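You operate a simulated robot arm through the tools that you are given. There is no shell and no other tool. Be economical: measure what you need, move in short steps, check, and stop when the job is done.

The job below is to be done with a simulated robot arm. You get a single attempt, and the scene is never put back.

TASK
Fetch the yellow gauge and set it on top of the white cartridge.

Only the result counts: the job must be done as asked and must still hold three seconds after the hand-in. Knocking over, shifting, dropping, spilling or breaking anything else fails it.

THE ROBOT
A 6-joint arm with a two-finger parallel gripper, fixed in place. Base frame: the origin is at the foot of the arm, x ahead of it, y to its left, z up; the work surface is at about z = 0. Readings come in m, degrees, newtons and seconds.
With the tool pointing down near the work surface it reaches from about 0.14 to 0.58 m from the base axis. Its first joint turns from -66.0 to 66.0 degrees. Payload 2.1 kg.
Tool frame: the origin (TCP) lies between the finger pads and is the grasp point; the fingertips stand 0.03 m ahead of it; z points along the fingers, y is the line along which they close. The gripper opens to 0.094 m. The fingers are 0.028 m wide and 0.01 m thick; the gripper's body (0.05 by 0.096 m) begins 0.055 m behind the TCP.
Orientation is that of the tool frame in the base frame, as a unit quaternion [x, y, z, w]. With the fingers straight down and closing along the base's y, the tool's x points along the base's -x, its y along +y and its z along -z.

THE INTERFACE
- The arm moves only by the tool arm_command. Its argument "moves" is a list of rows, each a list of 3 entries, a list of its own where there are three numbers: the gripper command, from -1 (fully open) to 1 (shut), values between in proportion, then the shift along the tool's x, y, z in mm, then the turn about the tool's z in degrees. In form: [[hand, [tx, ty, tz], spin], ...]. A call has 1 to 10 rows; each row is the pose to reach, as a shift and turn from the pose commanded when the call began, along the tool's axes at that moment. Rows are played at 5 a second. More than 0.05 m and 8.6 degrees between two rows, or a gripper value outside its range, and nothing of the call is played. A pose out of reach is approached as far as the arm can. The call stops where the force on the tool passes 40 N (or 10 N more than at its start, if that is more) or the arm is blocked; 0.2 s more then pass. Each finger travels about 0.072 m/s and halts on what it meets, pressing with about 43 N; the grip force reading is that of the motor and also rises with nothing between the fingers. The clock runs only during rows and for 0.2 s after the last one: add rows that repeat a pose to give the fingers time. The reply holds the time, the measured pose of the TCP, the force on the tool along the base axes, the opening and the grip force, in the units named above and with some noise, and new pictures: "views" is both (left out), scene, wrist or none.
- Cameras (640 x 400 px; columns grow to the right, rows downward): "scene" is fixed at [0.0517, -0.3634, 0.4967]; the picture's right is [0.83, -0.56, 0.00], its down [-0.25, -0.37, -0.89] and it looks along [0.50, 0.74, -0.45] (base axes); focal length 340 px, centre (320, 200). "wrist" rides on the gripper at [-0.037, 0, -0.058] in the tool frame; the picture's right is [0.00, -1.00, 0.00], its down [0.97, 0.00, -0.24] and it looks along [0.24, 0.00, 0.97] (tool axes); focal length 218 px, centre (320, 200). There is no depth. A picture from a camera that has moved, and an enlarged one, comes with that camera's place and axes in the base frame and with its lens.
- zoom(camera, box): a new picture of the part [left, top, right, bottom] of that camera's present view, enlarged. No time passes.
- close_job(): hands the job in; it is judged then, once.

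Work in short steps. Places have to be worked out from the pictures, the camera data and where the tool is seen: move nearer, look again, correct. Check each grasp and each placing, and mend what went wrong. You have 90 turns and 170 pictures in all, those below and enlarged ones among them. Open the gripper and draw the arm clear of the work before you hand the job in, unless the task says otherwise; then end with one line.

The tools are called after ">>>" by a JSON object that holds its "api" and its "payload". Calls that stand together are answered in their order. arm_command: Moves the arm, as the interface text tells. Its arguments: {"type":"object","properties":{"moves":{"type":"array"},"views":{"type":"string","enum":["both","scene","wrist","none"]}},"required":["moves"]} The other tools are called the same way: zoom (camera, box) takes an enlarged picture of a part of a camera's view; close_job () hands the job in.

At the start:

```text
time: 0.0
position: [0.3124, 0.1433, 0.2957]
tcp_rot: [0.0, 1.0, 0.0, 0.0]
wrist_force: [-0.2, 0.0, 0.6]
opening: 0.094
gripper_force: 0.0
```

scene: 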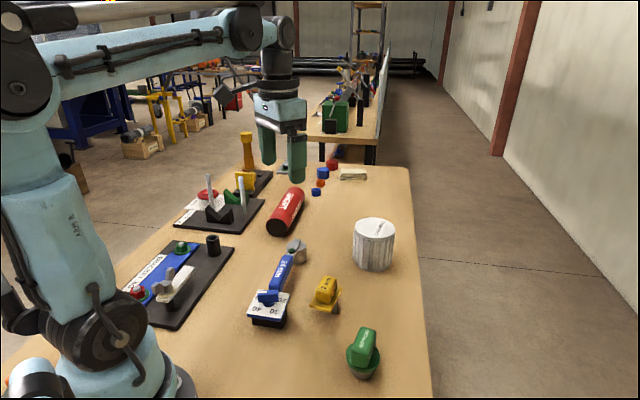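
wrist: 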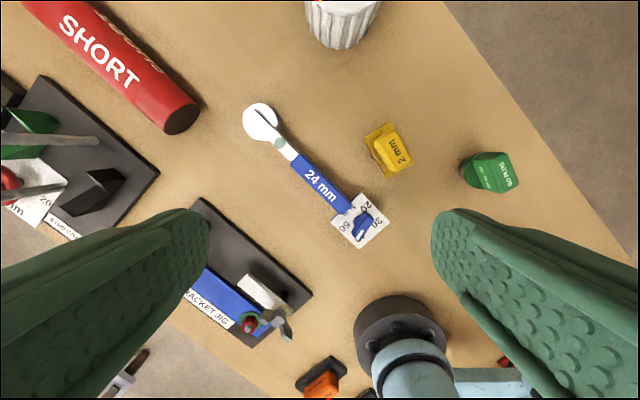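

I'll zoom in on the yellow gauge and the white cylinder, which is probably the cartridge.

>>> {"api": "zoom", "payload": {"camera": "scene", "box": [230, 200, 430, 390]}}

>>> {"api": "zoom", "payload": {"camera": "wrist", "box": [290, 0, 530, 200]}}

```text
2.11 times, centred on (330, 295) of scene
camera zoom: at [0.0517, -0.3634, 0.4967], right [0.83, -0.56, 0.0], down [-0.25, -0.37, -0.89], along [0.5, 0.74, -0.45], focal length 715 px, centre (299, 0)
```

zoom: 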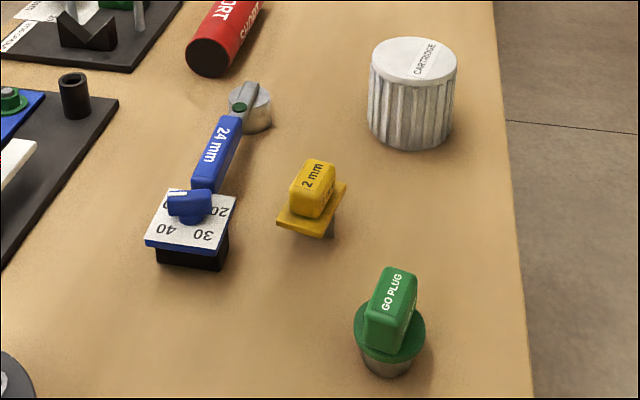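

```text
2.00 times, centred on (410, 100) of wrist
camera zoom: at [0.3507, 0.1443, 0.3524], right [0.0, -1.0, 0.0], down [-0.97, 0.0, 0.24], along [-0.24, 0.0, -0.97], focal length 436 px, centre (140, 400)
```

zoom: 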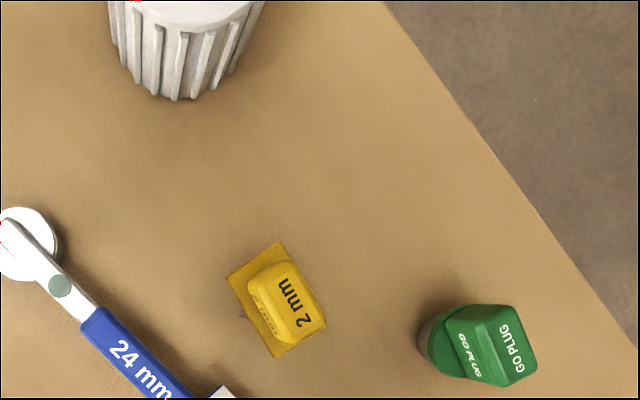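

The cartridge is the white pleated cylinder. Its top centre is near (0.53, 0.12), at z of about 0.085. The top of the gauge's handle is at about (0.344, 0.046, 0.053) with its long axis yawed about 30°. I'll move above the gauge, align with it, and look again.

>>> {"api": "arm_command", "payload": {"moves": [[-1, [-8, -25, 15], -7.5], [-1, [-16, -49, 30], -15], [-1, [-24, -73, 50], -22.5], [-1, [-31, -97, 70], -30], [-1, [-31, -97, 70], -30]]}}

```text
time: 1.2
position: [0.3431, 0.0462, 0.226]
tcp_rot: [-0.26, 0.966, 0.001, -0.001]
wrist_force: [0.0, 0.5, 0.8]
opening: 0.0937
gripper_force: 0.0
camera wrist: at [0.376, 0.066, 0.2825], right [0.5, -0.87, 0.0], down [-0.84, -0.49, 0.24], along [-0.21, -0.12, -0.97], focal length 218 px, centre (320, 200)
```

scene: 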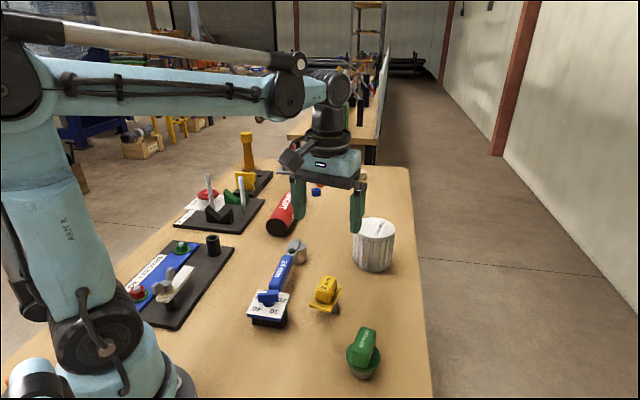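
wrist: 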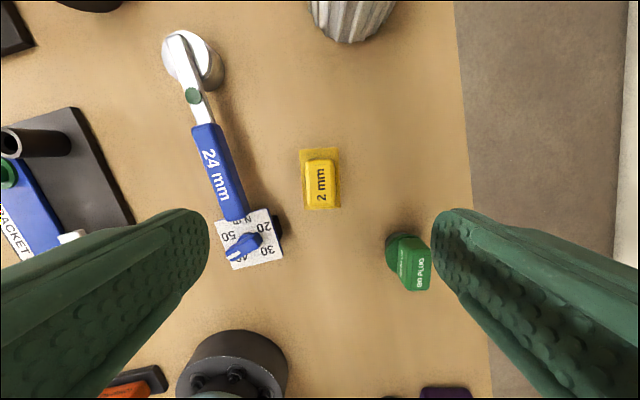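

The yaw lines up with the gauge. I'll zoom in to measure the handle and see its underside.

>>> {"api": "zoom", "payload": {"camera": "wrist", "box": [270, 130, 370, 230]}}

>>> {"api": "zoom", "payload": {"camera": "scene", "box": [290, 260, 360, 330]}}

```text
4.00 times, centred on (320, 180) of wrist
camera zoom: at [0.376, 0.066, 0.2825], right [0.5, -0.87, 0.0], down [-0.84, -0.49, 0.24], along [-0.21, -0.12, -0.97], focal length 873 px, centre (320, 280)
```

zoom: 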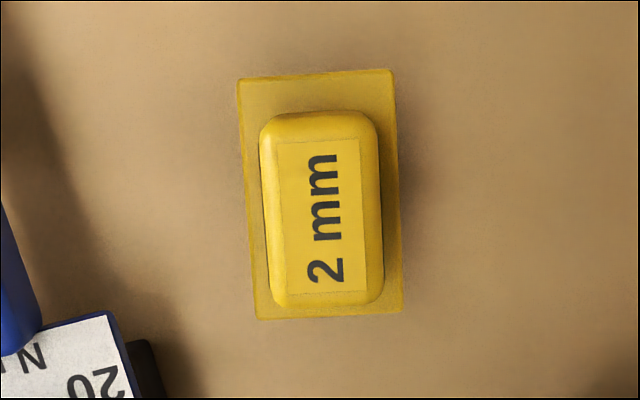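

```text
5.71 times, centred on (325, 295) of scene
camera zoom: at [0.0517, -0.3635, 0.4967], right [0.83, -0.56, 0.0], down [-0.25, -0.37, -0.89], along [0.5, 0.74, -0.45], focal length 1940 px, centre (291, -343)
```

zoom: 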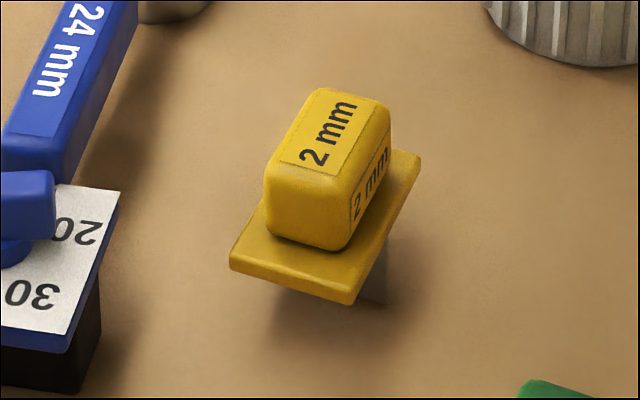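

The handle is about 31 mm thick and is centred under the TCP, with about 3° of yaw left to correct. Its top is somewhere between z 0.053 and 0.065. I'll go down to z of about 0.11 with the opening narrowed, then check.

>>> {"api": "arm_command", "payload": {"moves": [[-0.8, [0, 0, 40], -3.3], [-0.5, [0, 0, 80], -3.3], [-0.5, [0, 0, 114], -3.3], [-0.5, [0, 0, 114], -3.3]]}}

>>> {"api": "zoom", "payload": {"camera": "scene", "box": [260, 220, 400, 340]}}

```text
time: 2.2
position: [0.3413, 0.0441, 0.1122]
tcp_rot: [-0.286, 0.958, 0.0, 0.0]
wrist_force: [-0.9, -0.3, -0.1]
opening: 0.0704
gripper_force: 0.1
camera wrist: at [0.3735, 0.0654, 0.1697], right [0.55, -0.84, 0.0], down [-0.81, -0.53, 0.24], along [-0.2, -0.13, -0.97], focal length 218 px, centre (320, 200)
```

scene: 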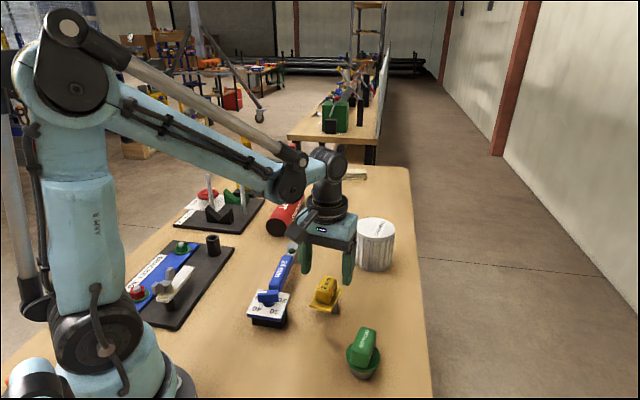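
wrist: 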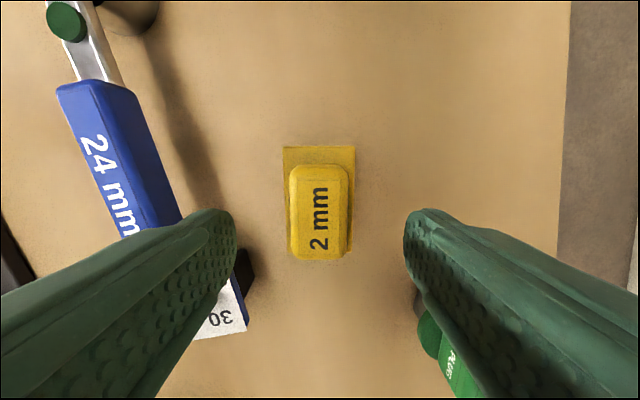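

```text
3.33 times, centred on (330, 280) of scene
camera zoom: at [0.0517, -0.3634, 0.4967], right [0.83, -0.56, 0.0], down [-0.25, -0.37, -0.89], along [0.5, 0.74, -0.45], focal length 1132 px, centre (287, -67)
```

zoom: 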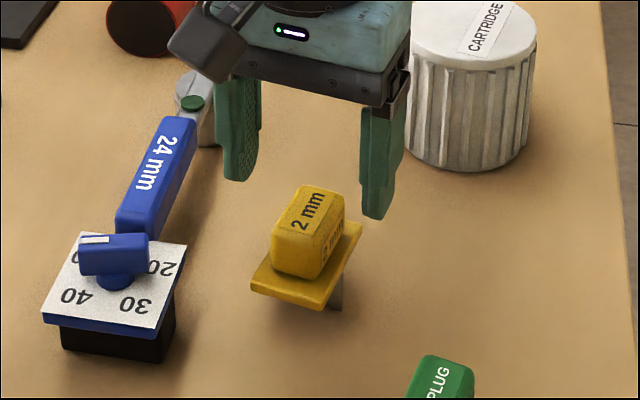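

The fingers straddle the handle symmetrically and the handle's centre is about 3 mm further forward. The handle top is at about z 0.06 and the flange top at about 0.03. I'll lower the tips to about 0.04 and check before closing.

>>> {"api": "arm_command", "payload": {"moves": [[-0.5, [-3, 0, 25], 0], [-0.5, [-3, 0, 43], 0], [-0.5, [-3, 0, 43], 0]]}}

>>> {"api": "zoom", "payload": {"camera": "scene", "box": [260, 220, 400, 340]}}

```text
time: 3.0
position: [0.344, 0.0471, 0.0684]
tcp_rot: [-0.286, 0.958, 0.0, 0.0]
wrist_force: [0.2, 0.6, -0.7]
opening: 0.0708
gripper_force: 0.0
camera wrist: at [0.3772, 0.0681, 0.1256], right [0.55, -0.84, 0.0], down [-0.81, -0.53, 0.24], along [-0.2, -0.13, -0.97], focal length 218 px, centre (320, 200)
```

scene: 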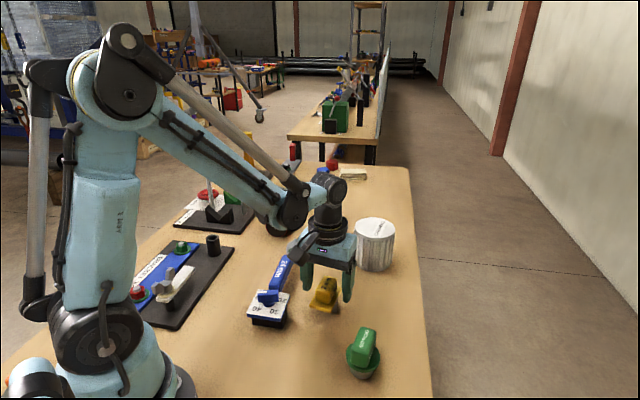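
wrist: 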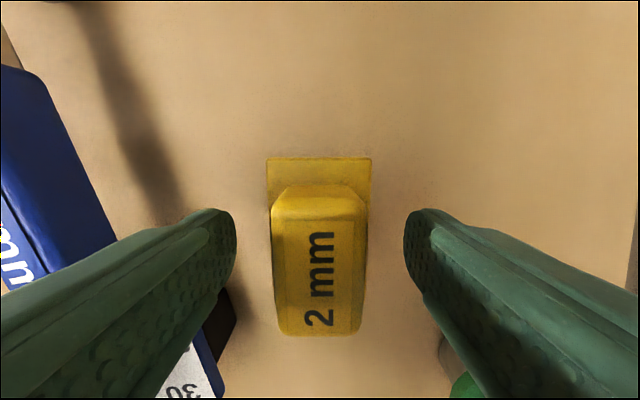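

```text
3.33 times, centred on (330, 280) of scene
camera zoom: at [0.0517, -0.3634, 0.4967], right [0.83, -0.56, 0.0], down [-0.25, -0.37, -0.89], along [0.5, 0.74, -0.45], focal length 1132 px, centre (287, -67)
```

zoom: 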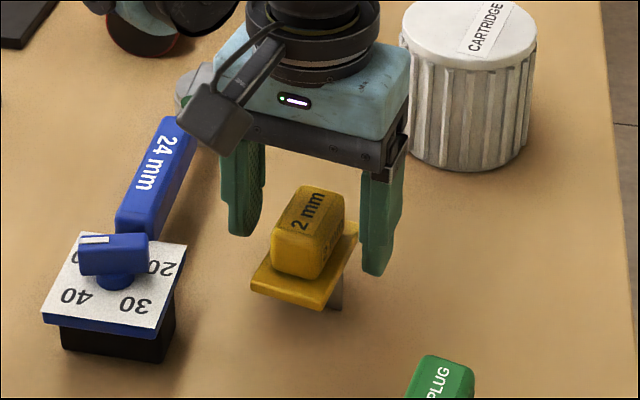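

The handle top measures about z 0.063 and the flange about 0.034. The handle's centre is about 4 mm back toward the base. I'll shift by that, raise 3 mm to clear the flange, and close.

>>> {"api": "arm_command", "payload": {"moves": [[-0.5, [4, 0, -3], 0], [-0.5, [4, 0, -3], 0], [0, [4, 0, -3], 0], [0.5, [4, 0, -3], 0], [1, [4, 0, -3], 0], [1, [4, 0, -3], 0], [1, [4, 0, -3], 0], [1, [4, 0, -3], 0]]}}

>>> {"api": "zoom", "payload": {"camera": "scene", "box": [260, 220, 400, 340]}}

```text
time: 4.3
position: [0.342, 0.0461, 0.0719]
tcp_rot: [-0.287, 0.958, 0.0, 0.0]
wrist_force: [-1.5, 0.2, 11.3]
opening: 0.0295
gripper_force: 42.7
stopped in row 6: the force on the tool passed its limit (the readings are from after the stop); the commanded pose is now the measured one
camera wrist: at [0.3742, 0.066, 0.1296], right [0.55, -0.84, 0.0], down [-0.81, -0.53, 0.24], along [-0.2, -0.13, -0.97], focal length 218 px, centre (320, 200)
```

scene: 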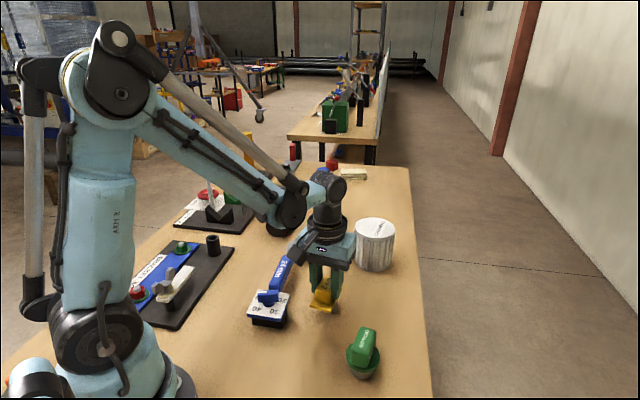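
wrist: 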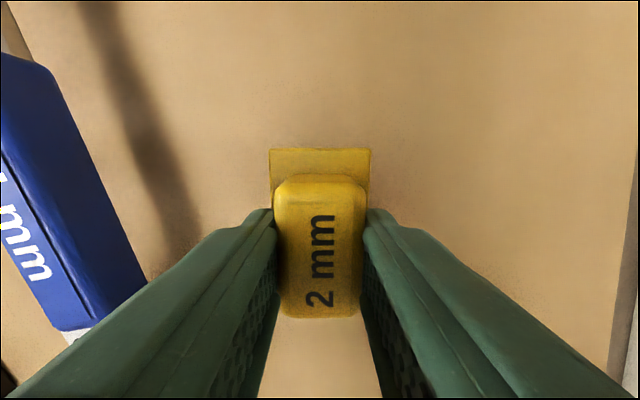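

```text
3.33 times, centred on (330, 280) of scene
camera zoom: at [0.0516, -0.3635, 0.4967], right [0.83, -0.56, 0.0], down [-0.25, -0.37, -0.89], along [0.5, 0.74, -0.45], focal length 1132 px, centre (287, -67)
```

zoom: 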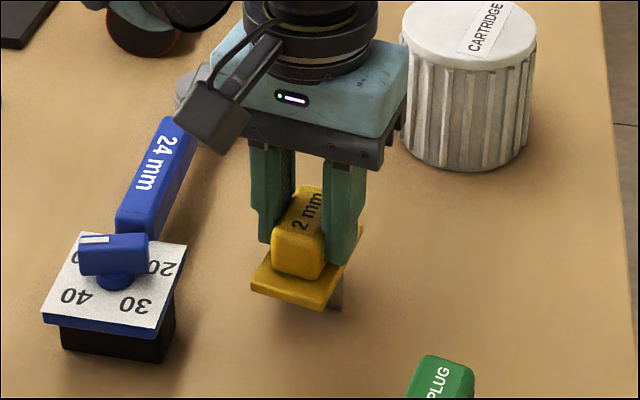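

The gripper has closed on the handle at 29.5 mm. I'll lift straight up in small steps and check.

>>> {"api": "arm_command", "payload": {"moves": [[1, [0, 0, 0], 0], [1, [0, 0, -10], 0], [1, [0, 0, -25], 0], [1, [0, 0, -50], 0], [1, [0, 0, -80], 0], [1, [0, 0, -80], 0]]}}

>>> {"api": "zoom", "payload": {"camera": "scene", "box": [240, 180, 420, 330]}}

```text
time: 5.7
position: [0.3416, 0.0443, 0.1531]
tcp_rot: [-0.287, 0.958, 0.0, -0.001]
wrist_force: [0.3, -0.6, -0.9]
opening: 0.0293
gripper_force: 42.5
camera wrist: at [0.3742, 0.0658, 0.2091], right [0.55, -0.84, 0.0], down [-0.81, -0.53, 0.24], along [-0.2, -0.13, -0.97], focal length 218 px, centre (320, 200)
```

scene: 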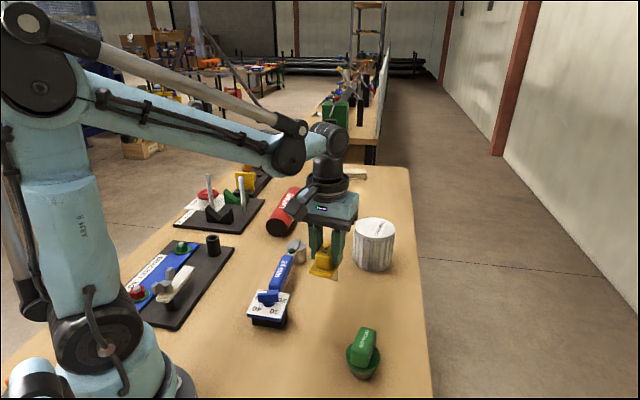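
wrist: 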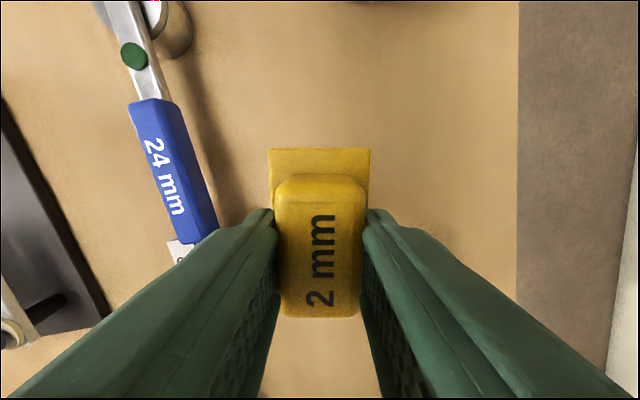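

```text
2.67 times, centred on (330, 255) of scene
camera zoom: at [0.0517, -0.3634, 0.4967], right [0.83, -0.56, 0.0], down [-0.25, -0.37, -0.89], along [0.5, 0.74, -0.45], focal length 905 px, centre (293, 53)
```

zoom: 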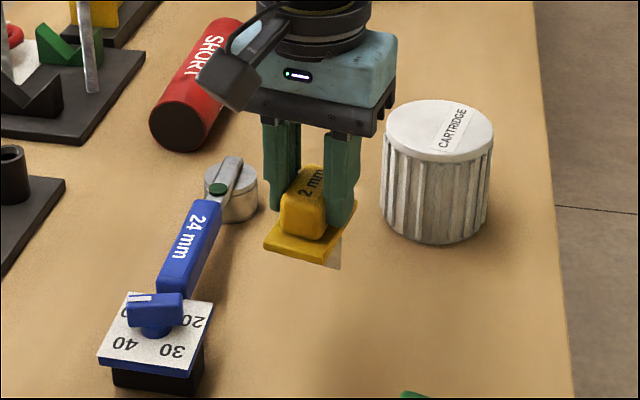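

The gauge is lifted and held steady. I'll zoom in on the foot under its flange.

>>> {"api": "zoom", "payload": {"camera": "scene", "box": [300, 230, 360, 290]}}

```text
6.67 times, centred on (330, 260) of scene
camera zoom: at [0.0517, -0.3634, 0.4967], right [0.83, -0.56, 0.0], down [-0.25, -0.37, -0.89], along [0.5, 0.74, -0.45], focal length 2263 px, centre (253, -200)
```

zoom: 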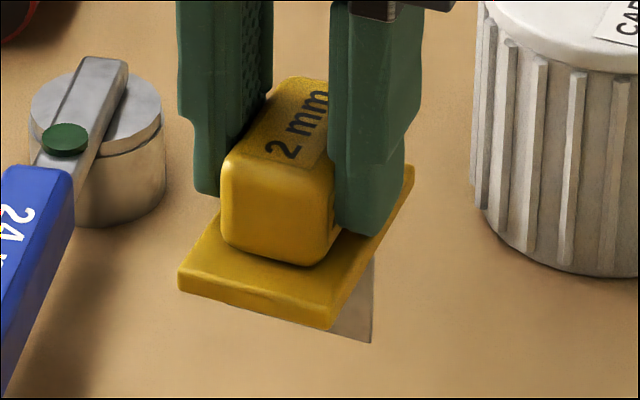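

The foot looks like a thin blade across the middle, about 28 mm tall, so balance matters. I'll lift the gauge to camera height to see it from the side.

>>> {"api": "arm_command", "payload": {"moves": [[1, [0, 0, -30], 0], [1, [0, 0, -70], 0], [1, [0, 0, -110], 0], [1, [0, 0, -150], 0], [1, [0, 0, -190], 0], [1, [0, 0, -230], 0], [1, [0, 0, -260], 0], [1, [0, 0, -280], 0], [1, [0, 0, -280], 0]], "views": "scene"}}

```text
time: 7.7
position: [0.3431, 0.0447, 0.4331]
tcp_rot: [-0.287, 0.958, 0.0, 0.0]
wrist_force: [-0.1, -0.5, -1.4]
opening: 0.0291
gripper_force: 42.7
```

scene: 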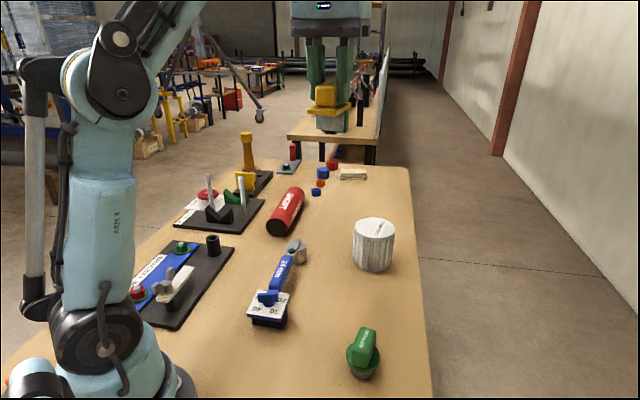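

I'll zoom in on the gauge from this side-on view.

>>> {"api": "zoom", "payload": {"camera": "scene", "box": [295, 70, 365, 140]}}

```text
5.71 times, centred on (330, 105) of scene
camera zoom: at [0.0517, -0.3634, 0.4967], right [0.83, -0.56, 0.0], down [-0.25, -0.37, -0.89], along [0.5, 0.74, -0.45], focal length 1940 px, centre (263, 743)
```

zoom: 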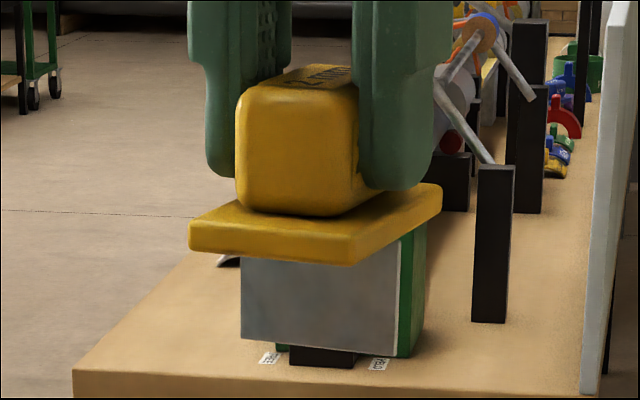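

The foot is a blade about 2 mm thick and 41 mm wide, about 28 mm tall. The gauge was standing upright on it, so I need a level placement and a soft release. Next I'll locate the cartridge with the wrist camera from this height and compare with a scene zoom.

>>> {"api": "zoom", "payload": {"camera": "wrist", "box": [0, 0, 640, 400]}}

>>> {"api": "zoom", "payload": {"camera": "scene", "box": [334, 205, 414, 285]}}

```text
1.00 times, centred on (320, 200) of wrist
camera zoom: at [0.3758, 0.065, 0.4901], right [0.55, -0.84, 0.0], down [-0.81, -0.53, 0.24], along [-0.2, -0.13, -0.97], focal length 218 px, centre (320, 200)
```

zoom: 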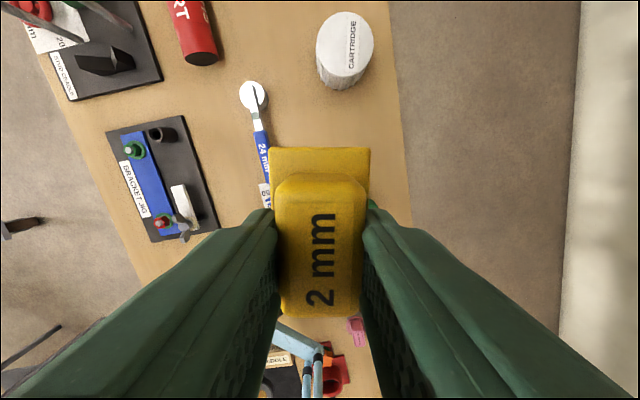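

```text
5.00 times, centred on (374, 245) of scene
camera zoom: at [0.0517, -0.3634, 0.4967], right [0.83, -0.56, 0.0], down [-0.25, -0.37, -0.89], along [0.5, 0.74, -0.45], focal length 1698 px, centre (50, -25)
```

zoom: 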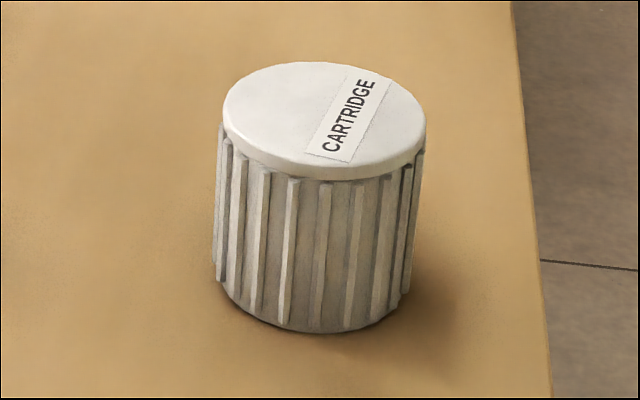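

From both views, the cartridge's top centre is (0.534, 0.122), at z of about 0.087, with a diameter of about 94 mm. The blade is about 5 mm ahead of the TCP, so the TCP target is (0.530, 0.119). I'll approach diagonally to z of about 0.25.

>>> {"api": "arm_command", "payload": {"moves": [[1, [-20, -4, 23], 0], [1, [-46, -9, 46], 0], [1, [-72, -14, 70], 0], [1, [-98, -20, 94], 0], [1, [-124, -26, 118], 0], [1, [-150, -31, 142], 0], [1, [-176, -36, 166], 0], [1, [-197, -41, 184], 0], [1, [-197, -41, 184], 0]]}}

>>> {"api": "zoom", "payload": {"camera": "scene", "box": [314, 145, 434, 285]}}

```text
time: 9.7
position: [0.5296, 0.1201, 0.2468]
tcp_rot: [-0.286, 0.958, 0.0, 0.0]
wrist_force: [0.0, 0.5, -1.3]
opening: 0.0292
gripper_force: 43.2
camera wrist: at [0.5614, 0.14, 0.3034], right [0.55, -0.84, 0.0], down [-0.81, -0.53, 0.24], along [-0.2, -0.13, -0.97], focal length 218 px, centre (320, 200)
```

scene: 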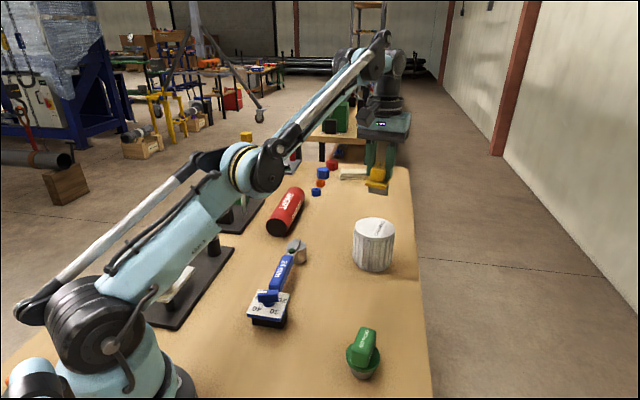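
wrist: 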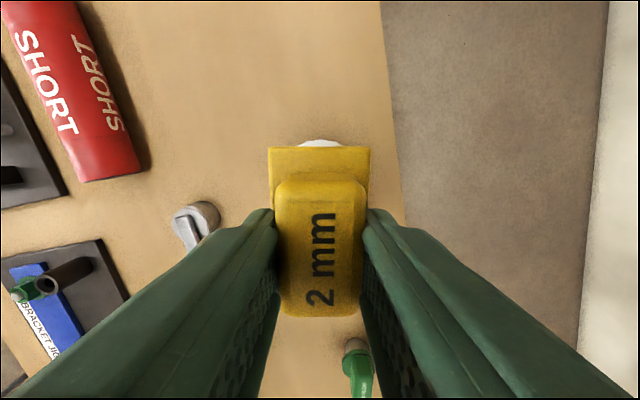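

```text
2.86 times, centred on (374, 215) of scene
camera zoom: at [0.0517, -0.3634, 0.4967], right [0.83, -0.56, 0.0], down [-0.25, -0.37, -0.89], along [0.5, 0.74, -0.45], focal length 970 px, centre (166, 157)
```

zoom: 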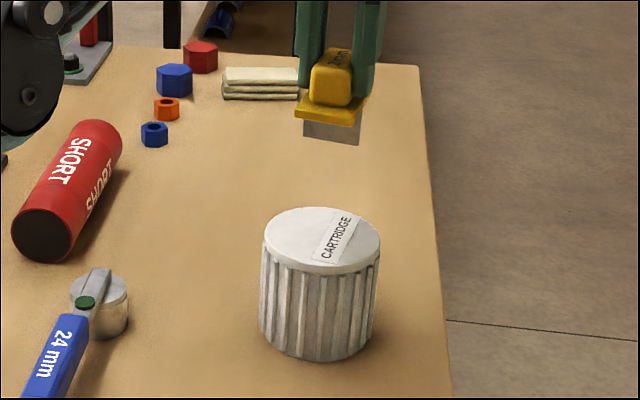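

Everything lines up, with the blade centre about 3 mm short of the cartridge's centre. I'll correct that and descend to about 12 mm above expected contact.

>>> {"api": "arm_command", "payload": {"moves": [[1, [-3, 0, 20], 0], [1, [-3, 0, 45], 0], [1, [-3, 0, 65], 0], [1, [-3, 0, 74], 0], [1, [-3, 0, 74], 0]]}}

>>> {"api": "zoom", "payload": {"camera": "scene", "box": [324, 175, 424, 275]}}

```text
time: 10.9
position: [0.5423, 0.1221, 0.181]
tcp_rot: [-0.286, 0.958, -0.001, -0.001]
wrist_force: [1.1, 0.2, -0.6]
opening: 0.0291
gripper_force: 42.9
out of reach, approached as far as the arm can: row 3, 4, 5
camera wrist: at [0.574, 0.1433, 0.2381], right [0.55, -0.84, 0.0], down [-0.81, -0.53, 0.24], along [-0.2, -0.13, -0.97], focal length 218 px, centre (320, 200)
```

scene: 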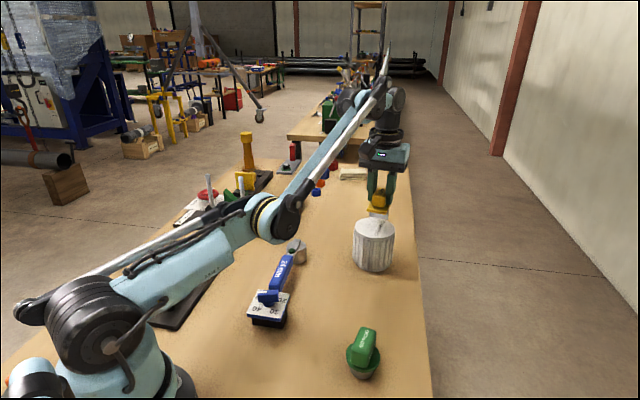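
wrist: 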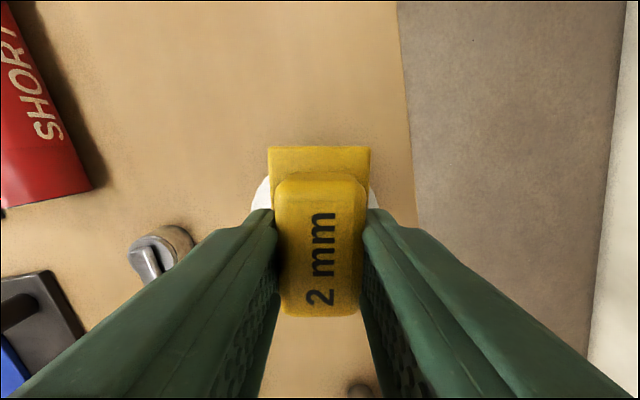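

```text
4.00 times, centred on (374, 225) of scene
camera zoom: at [0.0517, -0.3634, 0.4967], right [0.83, -0.56, 0.0], down [-0.25, -0.37, -0.89], along [0.5, 0.74, -0.45], focal length 1358 px, centre (104, 100)
```

zoom: 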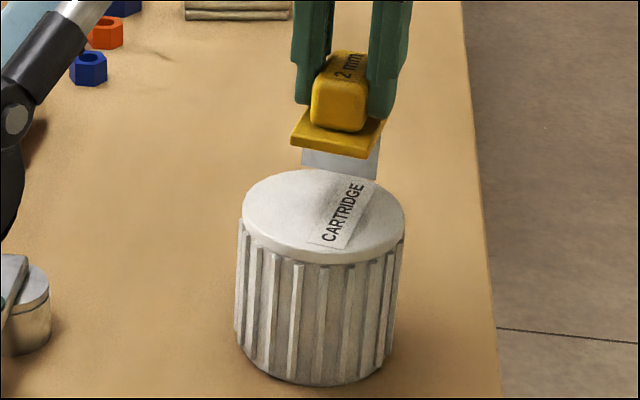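

The arm reported the target out of reach and ended about 10 mm too far in x, at z 0.181. I'll try a small retreat in x at this height to see how it responds.

>>> {"api": "arm_command", "payload": {"moves": [[1, [0, 0, -5], 0], [1, [0, 0, -5], 0]], "views": "none"}}

```text
time: 11.5
position: [0.5412, 0.1222, 0.1855]
tcp_rot: [-0.287, 0.958, 0.001, 0.0]
wrist_force: [-0.3, 0.2, 0.4]
opening: 0.0293
gripper_force: 42.6
```

That worked, and commands now start from the pose actually reached. I'll move back 9 mm in x.

>>> {"api": "arm_command", "payload": {"moves": [[1, [4, 2.5, 0], 0], [1, [7.5, 5, 0], 0], [1, [7.5, 5, 0], 0]], "views": "none"}}

```text
time: 12.3
position: [0.5372, 0.1229, 0.189]
tcp_rot: [-0.286, 0.958, 0.002, -0.001]
wrist_force: [0.5, -0.5, -0.7]
opening: 0.0292
gripper_force: 43.0
out of reach, approached as far as the arm can: row 2, 3
```

The arm seems to have flipped to a near-straight, elbow-down posture, probably from passing near full extension at the high position. That blocks moving inward or down. I'll raise the gauge clear of the cartridge and look at the posture.

>>> {"api": "arm_command", "payload": {"moves": [[1, [0, 0, -20], 0], [1, [0, 0, -40], 0], [1, [0, 0, -60], 0], [1, [0, 0, -60], 0]], "views": "scene"}}

```text
time: 13.3
position: [0.5256, 0.1219, 0.2437]
tcp_rot: [-0.286, 0.958, 0.0, 0.0]
wrist_force: [-0.1, 0.1, -1.2]
opening: 0.0293
gripper_force: 42.7
out of reach, approached as far as the arm can: row 3, 4
```

scene: 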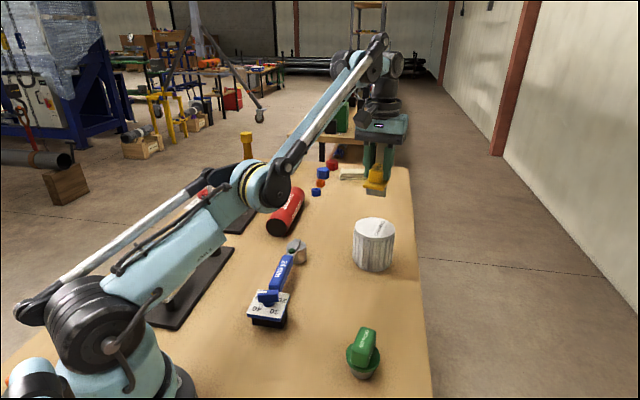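

Going up hits the straight-arm limit, so I'm near the elbow singularity now. I'll step inward from here and see whether the solver picks the elbow-up side.

>>> {"api": "arm_command", "payload": {"moves": [[1, [20, 6, 0], 0], [1, [40, 12, 0], 0], [1, [60, 18, 0], 0], [1, [60, 18, 0], 0]], "views": "scene"}}

```text
time: 14.3
position: [0.4721, 0.1036, 0.2512]
tcp_rot: [-0.287, 0.958, 0.001, -0.001]
wrist_force: [0.6, -0.1, -1.2]
opening: 0.0295
gripper_force: 43.2
out of reach, approached as far as the arm can: row 3, 4
```

scene: 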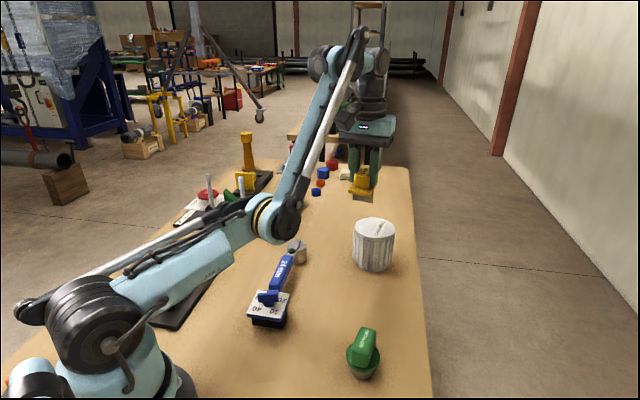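

The arm is clearly elbow-down. To switch back, I'll move to the free space right of the cartridge. There I can stretch out low, where only elbow-up is feasible, with nothing below to hit. The elbow is at about z 0.23, so the sweep clears everything.

>>> {"api": "arm_command", "payload": {"moves": [[1, [10, -34, 0], 0], [1, [23, -66, 0], 0], [1, [35, -98, 0], 0], [1, [47, -130, 0], 0], [1, [58, -163, 0], 0], [1, [68, -195, 0], 0], [1, [68, -195, 0], 0]], "views": "scene"}}

```text
time: 15.9
position: [0.5224, -0.0964, 0.2531]
tcp_rot: [-0.288, 0.958, 0.0, -0.001]
wrist_force: [-0.9, 0.2, -1.7]
opening: 0.0292
gripper_force: 42.6
```

scene: 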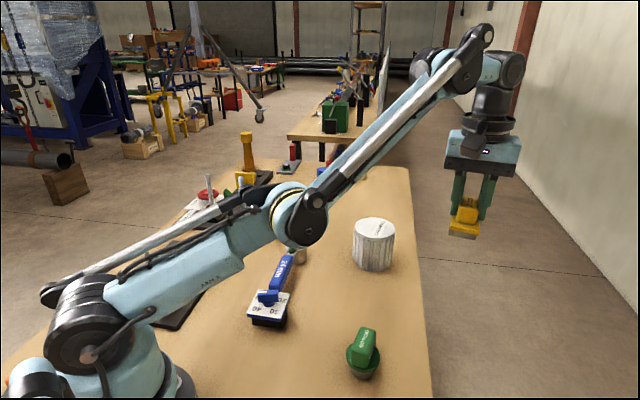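

There is free space below now. I'll stretch outward and down toward full extension.

>>> {"api": "arm_command", "payload": {"moves": [[1, [-15, -14, 30], 0], [1, [-30, -29, 60], 0], [1, [-42, -40, 80], 0], [1, [-52, -49, 100], 0], [1, [-52, -49, 100], 0]], "views": "scene"}}

```text
time: 17.1
position: [0.5674, -0.1041, 0.1472]
tcp_rot: [-0.287, 0.958, -0.001, -0.001]
wrist_force: [-0.8, 0.3, -0.5]
opening: 0.0292
gripper_force: 42.9
out of reach, approached as far as the arm can: row 2, 3, 4, 5
```

scene: 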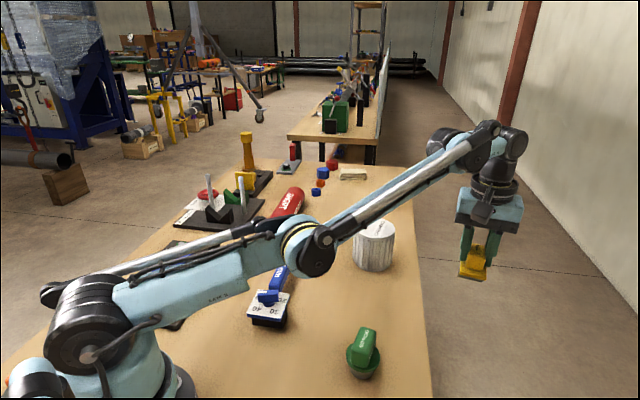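

The arm is straight at its extreme reach. I'll come inward at this height, where the elbow-down posture shouldn't be possible.

>>> {"api": "arm_command", "payload": {"moves": [[1, [15, 14, 2], 0], [1, [30, 29, 5], 0], [1, [45, 43, 8], 0], [1, [58, 56, 10], 0], [1, [58, 56, 10], 0]], "views": "scene"}}

```text
time: 18.3
position: [0.5536, -0.0972, 0.1703]
tcp_rot: [-0.287, 0.958, 0.001, -0.002]
wrist_force: [-0.1, 0.1, -0.4]
opening: 0.0293
gripper_force: 43.4
out of reach, approached as far as the arm can: row 1, 2, 3, 4, 5
```

scene: 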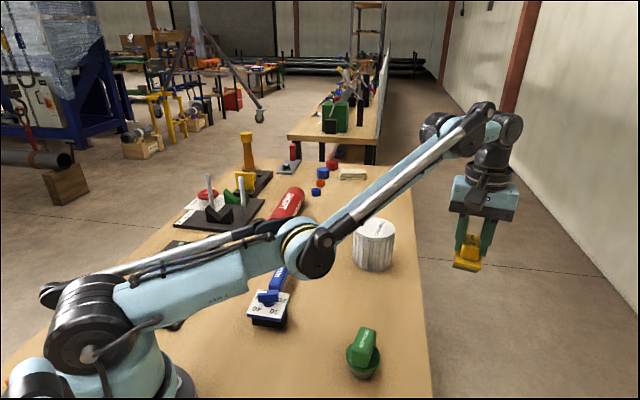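

The arm is still about 8° on the elbow-down side, since the solver is local. Overshooting the reach limit may flip it, so I'll poke outward past the limit in free air and then come inward.

>>> {"api": "arm_command", "payload": {"moves": [[1, [-22, -21, -35], 0], [1, [-40, -38, -45], 0], [1, [-22, -21, -10], 0], [1, [4, 4, 2], 0], [1, [30, 28, 6], 0], [1, [51, 48, 10], 0], [1, [51, 48, 10], 0]], "views": "none"}}

```text
time: 19.9
position: [0.5314, -0.0971, 0.202]
tcp_rot: [-0.286, 0.958, 0.0, 0.0]
wrist_force: [0.5, 1.5, -0.6]
opening: 0.0292
gripper_force: 43.1
out of reach, approached as far as the arm can: row 1, 2, 3, 4, 5, 6, 7
```

Still elbow-down. The original flip happened at a pose right on the reach limit (r of about 0.543, z of about 0.249). I'll repeat that approach in free air and then descend.

>>> {"api": "arm_command", "payload": {"moves": [[1, [15, 14, -25], 0], [1, [29, 27, -47], 0], [1, [29, 27, -47], 0], [1, [-3, -3, -47], 0], [1, [-3, -3, -47], 0], [1, [-3, -3, -27], 0], [1, [-3, -3, -2], 0], [1, [-3, -3, 20], 0], [1, [-3, -3, 25], 0]], "views": "none"}}

```text
time: 21.9
position: [0.5471, -0.0955, 0.1821]
tcp_rot: [-0.287, 0.958, 0.001, -0.001]
wrist_force: [0.4, 0.6, -1.7]
opening: 0.0291
gripper_force: 42.8
out of reach, approached as far as the arm can: row 8, 9
```

No flip yet, and that target was still just inside the limit. I'll creep outward in 2 mm steps to find the exact boundary, then descend again.

>>> {"api": "arm_command", "payload": {"moves": [[1, [14.6, 13.7, -35], 0], [1, [5.1, 4.8, -67], 0], [1, [3.6, 3.4, -67], 0], [1, [2.2, 2.1, -67], 0], [1, [0.7, 0.7, -67], 0], [1, [-0.7, -0.7, -67], 0], [1, [0.7, 0.7, -40], 0], [1, [3.6, 3.4, -10], 0], [1, [7.3, 6.9, 0], 0], [1, [7.3, 6.9, 0], 0]], "views": "none"}}

```text
time: 24.1
position: [0.5434, -0.0933, 0.1877]
tcp_rot: [-0.286, 0.958, 0.001, -0.002]
wrist_force: [0.4, -0.6, -0.6]
opening: 0.0291
gripper_force: 42.8
out of reach, approached as far as the arm can: row 2, 3, 4, 5, 6, 9, 10
```

The boundary at z 0.249 is r of about 0.545. I'll jump to just inside it so the elbow is nearly straight, then descend as in the original sequence.

>>> {"api": "arm_command", "payload": {"moves": [[1, [18.3, 17.1, -30], 0], [1, [37, 35, -61], 0], [1, [5, 4.6, -61.3], 0], [1, [5, 4.6, -61.3], 0], [1, [2.9, 2.7, -41], 0], [1, [2.9, 2.7, -16], 0], [1, [2.9, 2.7, 4], 0], [1, [2.9, 2.7, 13], 0]], "views": "none"}}

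```text
time: 25.9
position: [0.5489, -0.0947, 0.1797]
tcp_rot: [-0.286, 0.958, 0.0, -0.002]
wrist_force: [-0.3, 0.1, -1.2]
opening: 0.0292
gripper_force: 43.1
out of reach, approached as far as the arm can: row 3, 4, 7, 8
```

Random flipping is unreliable. From the pictures, the shoulder's lower limit is about 10° above horizontal. Stretching out and going lower (TCP r of about 0.59, z of about 0.08) at that limit should swing the forearm down through straight into elbow-up. I'll do this off the right edge of the table, in free air.

>>> {"api": "arm_command", "payload": {"moves": [[1, [23.4, -26.5, -8], 0], [1, [49.2, -50.3, -8], 0], [1, [42.9, -58, 20], 0], [1, [37.5, -64.3, 50], 0], [1, [33.2, -69.6, 80], 0], [1, [33.2, -69.6, 110], 0], [1, [39.5, -61.8, 130], 0], [1, [49.2, -50.3, 130], 0], [1, [49.2, -50.3, 130], 0]], "views": "scene"}}

```text
time: 27.9
position: [0.5344, -0.1638, 0.0516]
tcp_rot: [-0.287, 0.958, -0.001, -0.001]
wrist_force: [0.3, 0.4, -0.4]
opening: 0.0291
gripper_force: 42.8
out of reach, approached as far as the arm can: row 5, 6
```

scene: 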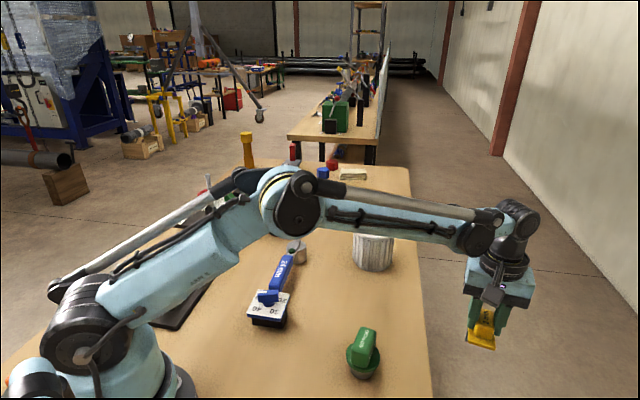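

The arm is elbow-up again and the gauge is still held firmly. Keeping well inside the reach limit, I'll rise and swing back toward the cartridge at z 0.20.

>>> {"api": "arm_command", "payload": {"moves": [[1, [0, 0, -40], 0], [1, [5.6, 9.7, -80], 0], [1, [14.1, 33.2, -115], 0], [1, [15.6, 58.2, -150], 0], [1, [-6.4, 91.6, -150], 0], [1, [-28.4, 125.1, -150], 0], [1, [-52.1, 157.4, -150], 0], [1, [-76.6, 189.2, -150], 0], [1, [-95.8, 218.5, -150], 0], [1, [-95.8, 218.5, -150], 0]], "views": "scene"}}

```text
time: 30.1
position: [0.4941, 0.0695, 0.2003]
tcp_rot: [-0.286, 0.958, 0.0, 0.0]
wrist_force: [0.3, -0.2, -1.3]
opening: 0.029
gripper_force: 43.1
```

scene: 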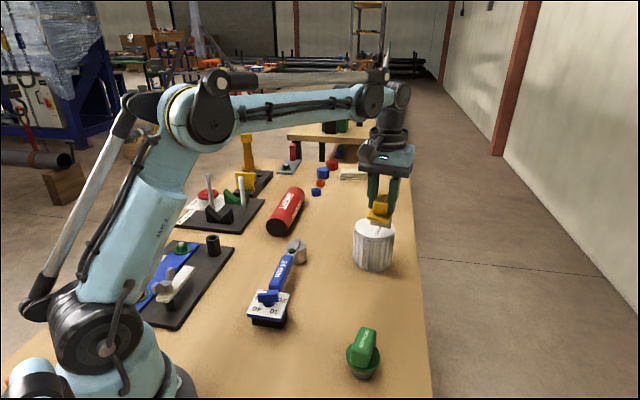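

Now I'll move over the cartridge centre at (0.532, 0.121) while descending to z 0.178.

>>> {"api": "arm_command", "payload": {"moves": [[1, [-20, 7.4, 8], 0], [1, [-40, 14.8, 15], 0], [1, [-60, 22.2, 22], 0], [1, [-60, 22.2, 22], 0]]}}

>>> {"api": "zoom", "payload": {"camera": "scene", "box": [324, 175, 424, 275]}}

```text
time: 31.1
position: [0.5335, 0.1214, 0.1784]
tcp_rot: [-0.286, 0.958, 0.0, 0.0]
wrist_force: [-0.6, -0.1, -1.1]
opening: 0.0291
gripper_force: 43.7
camera wrist: at [0.565, 0.1426, 0.2357], right [0.55, -0.84, 0.0], down [-0.81, -0.53, 0.24], along [-0.2, -0.13, -0.97], focal length 218 px, centre (320, 200)
```

scene: 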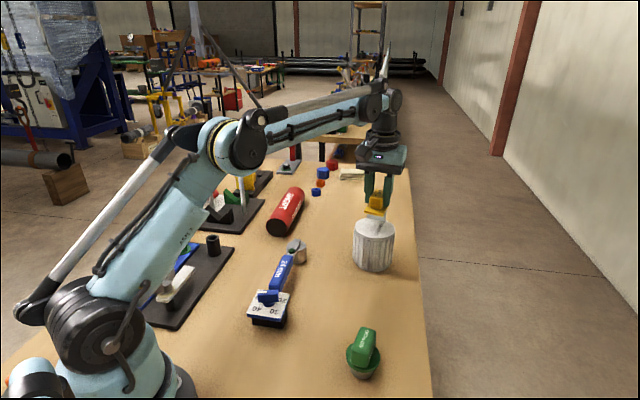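
wrist: 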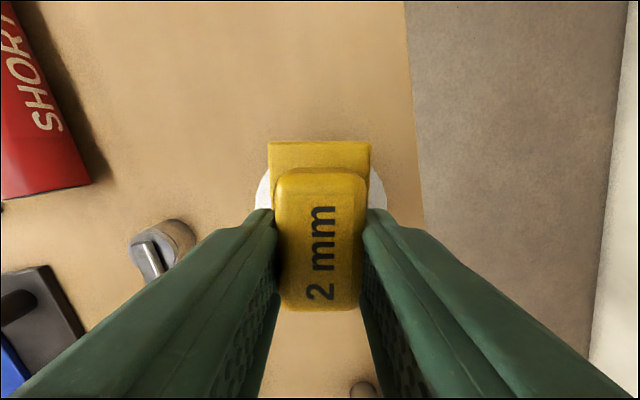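

```text
4.00 times, centred on (374, 225) of scene
camera zoom: at [0.0517, -0.3634, 0.4967], right [0.83, -0.56, 0.0], down [-0.25, -0.37, -0.89], along [0.5, 0.74, -0.45], focal length 1358 px, centre (104, 100)
```

zoom: 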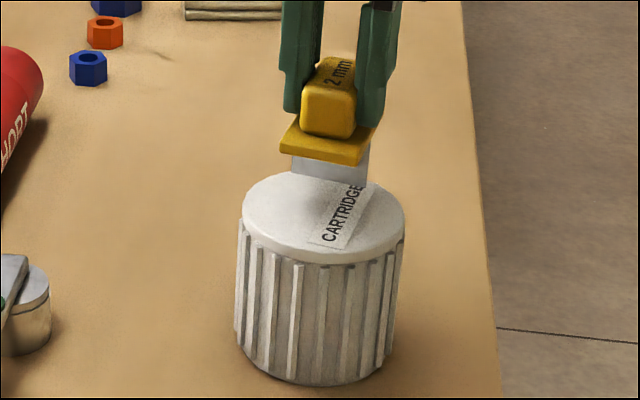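

The blade centre is at about (0.535, 0.122), on the cartridge's centre. I'll descend 13 mm, then inch down while watching the force.

>>> {"api": "arm_command", "payload": {"moves": [[1, [0, 0, 5], 0], [1, [0, 0, 10], 0], [1, [0, 0, 13], 0], [1, [0, 0, 13], 0]], "views": "none"}}

>>> {"api": "zoom", "payload": {"camera": "scene", "box": [344, 180, 404, 240]}}

```text
time: 32.1
position: [0.5316, 0.1211, 0.1663]
tcp_rot: [-0.286, 0.958, 0.001, 0.0]
wrist_force: [1.8, -0.7, 30.3]
opening: 0.0292
gripper_force: 42.9
```

```text
6.67 times, centred on (374, 210) of scene
camera zoom: at [0.0515, -0.3635, 0.4967], right [0.83, -0.56, 0.0], down [-0.25, -0.37, -0.89], along [0.5, 0.74, -0.45], focal length 2263 px, centre (-40, 133)
```

zoom: 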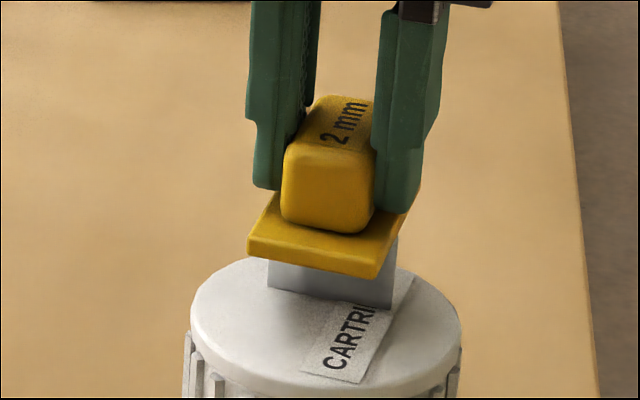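

The blade touched earlier than expected and the force is 30 N. I'll ease up to a light load before releasing.

>>> {"api": "arm_command", "payload": {"moves": [[1, [0, 0, -0.8], 0], [1, [0, 0, -0.8], 0]]}}

```text
time: 32.7
position: [0.5311, 0.1217, 0.1669]
tcp_rot: [-0.287, 0.958, 0.0, -0.001]
wrist_force: [-2.5, -1.3, 20.5]
opening: 0.029
gripper_force: 42.9
camera wrist: at [0.564, 0.1429, 0.2235], right [0.55, -0.84, 0.0], down [-0.81, -0.53, 0.24], along [-0.2, -0.13, -0.97], focal length 218 px, centre (320, 200)
```

scene: 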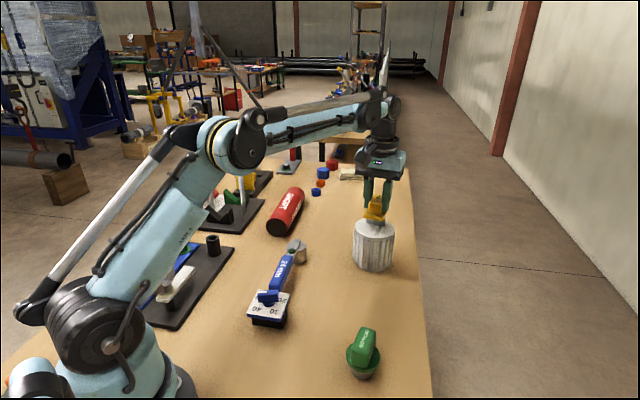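
wrist: 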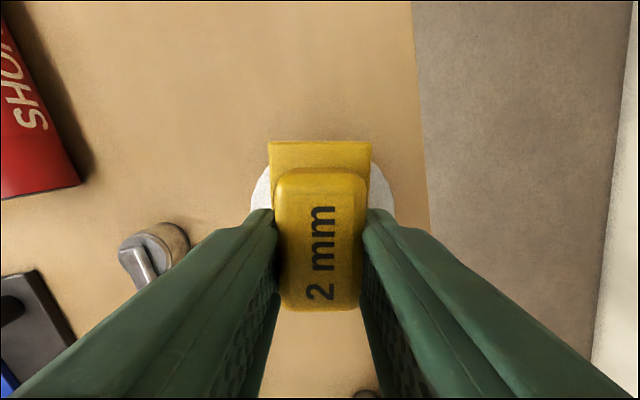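

The stiffness is about 12 N per mm, so I'll raise another 1.5 mm to leave only a few newtons.

>>> {"api": "arm_command", "payload": {"moves": [[1, [0, 0, -1.5], 0], [1, [0, 0, -1.5], 0]], "views": "none"}}

>>> {"api": "zoom", "payload": {"camera": "scene", "box": [344, 180, 404, 240]}}

```text
time: 33.3
position: [0.5314, 0.1228, 0.1667]
tcp_rot: [-0.287, 0.958, 0.001, 0.0]
wrist_force: [1.0, -0.3, -1.2]
opening: 0.0291
gripper_force: 43.1
```

```text
6.67 times, centred on (374, 210) of scene
camera zoom: at [0.0517, -0.3634, 0.4967], right [0.83, -0.56, 0.0], down [-0.25, -0.37, -0.89], along [0.5, 0.74, -0.45], focal length 2263 px, centre (-40, 133)
```

zoom: 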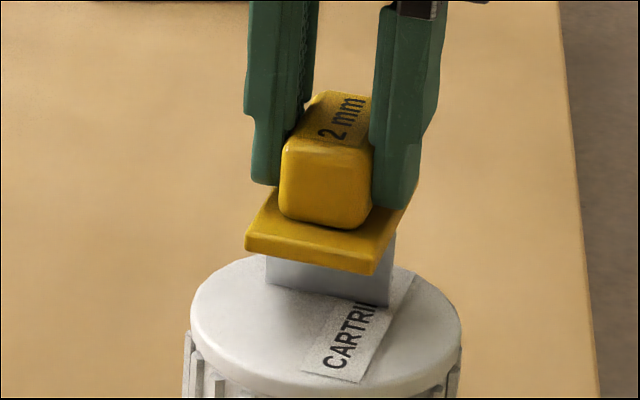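

It's now just free of contact. I'll lower 0.6 mm for a light touch.

>>> {"api": "arm_command", "payload": {"moves": [[1, [0, 0, 0.6], 0], [1, [0, 0, 0.6], 0]], "views": "none"}}

```text
time: 33.9
position: [0.5322, 0.1212, 0.1668]
tcp_rot: [-0.288, 0.958, 0.0, 0.0]
wrist_force: [-0.2, -0.4, -0.3]
opening: 0.0291
gripper_force: 42.8
```

One more small step down.

>>> {"api": "arm_command", "payload": {"moves": [[1, [0, 0, 0.4], 0], [1, [0, 0, 0.4], 0]], "views": "none"}}

```text
time: 34.5
position: [0.5312, 0.1218, 0.1666]
tcp_rot: [-0.286, 0.958, 0.0, 0.0]
wrist_force: [-0.8, -0.5, 1.0]
opening: 0.0292
gripper_force: 42.5
```

Contact is just starting. I'll add 0.3 mm and release gently in small opening increments.

>>> {"api": "arm_command", "payload": {"moves": [[1, [0, 0, 0.3], 0], [0.6, [0, 0, 0.3], 0], [0.42, [0, 0, 0.3], 0], [0.37, [0, 0, 0.3], 0], [0.34, [0, 0, 0.3], 0], [0.3, [0, 0, 0.3], 0], [0.25, [0, 0, 0.3], 0], [0.2, [0, 0, 0.3], 0]]}}

>>> {"api": "zoom", "payload": {"camera": "scene", "box": [344, 180, 404, 240]}}

```text
time: 36.3
position: [0.5314, 0.1231, 0.1665]
tcp_rot: [-0.287, 0.958, 0.0, 0.0]
wrist_force: [-0.2, 0.5, -0.4]
opening: 0.0377
gripper_force: 0.0
camera wrist: at [0.5635, 0.1435, 0.224], right [0.55, -0.84, 0.0], down [-0.81, -0.53, 0.24], along [-0.2, -0.13, -0.97], focal length 218 px, centre (320, 200)
```

scene: 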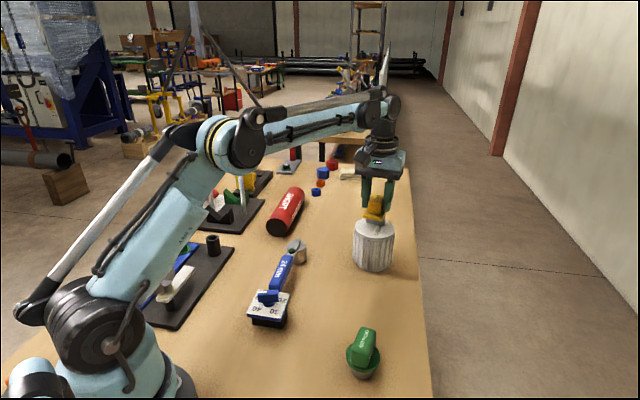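
wrist: 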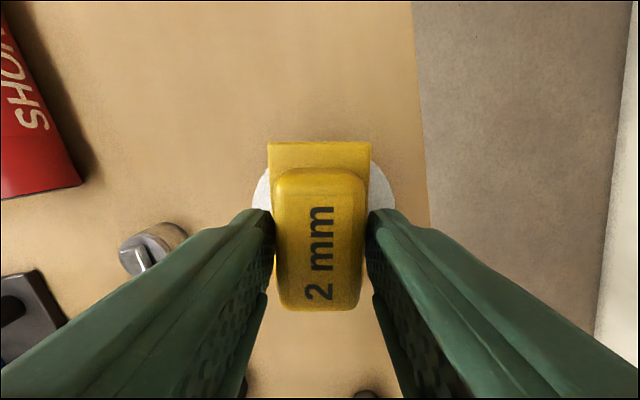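

```text
6.67 times, centred on (374, 210) of scene
camera zoom: at [0.0517, -0.3634, 0.4967], right [0.83, -0.56, 0.0], down [-0.25, -0.37, -0.89], along [0.5, 0.74, -0.45], focal length 2263 px, centre (-40, 133)
```

zoom: 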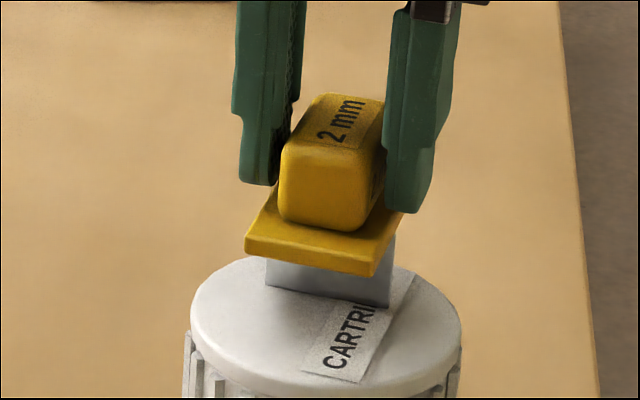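

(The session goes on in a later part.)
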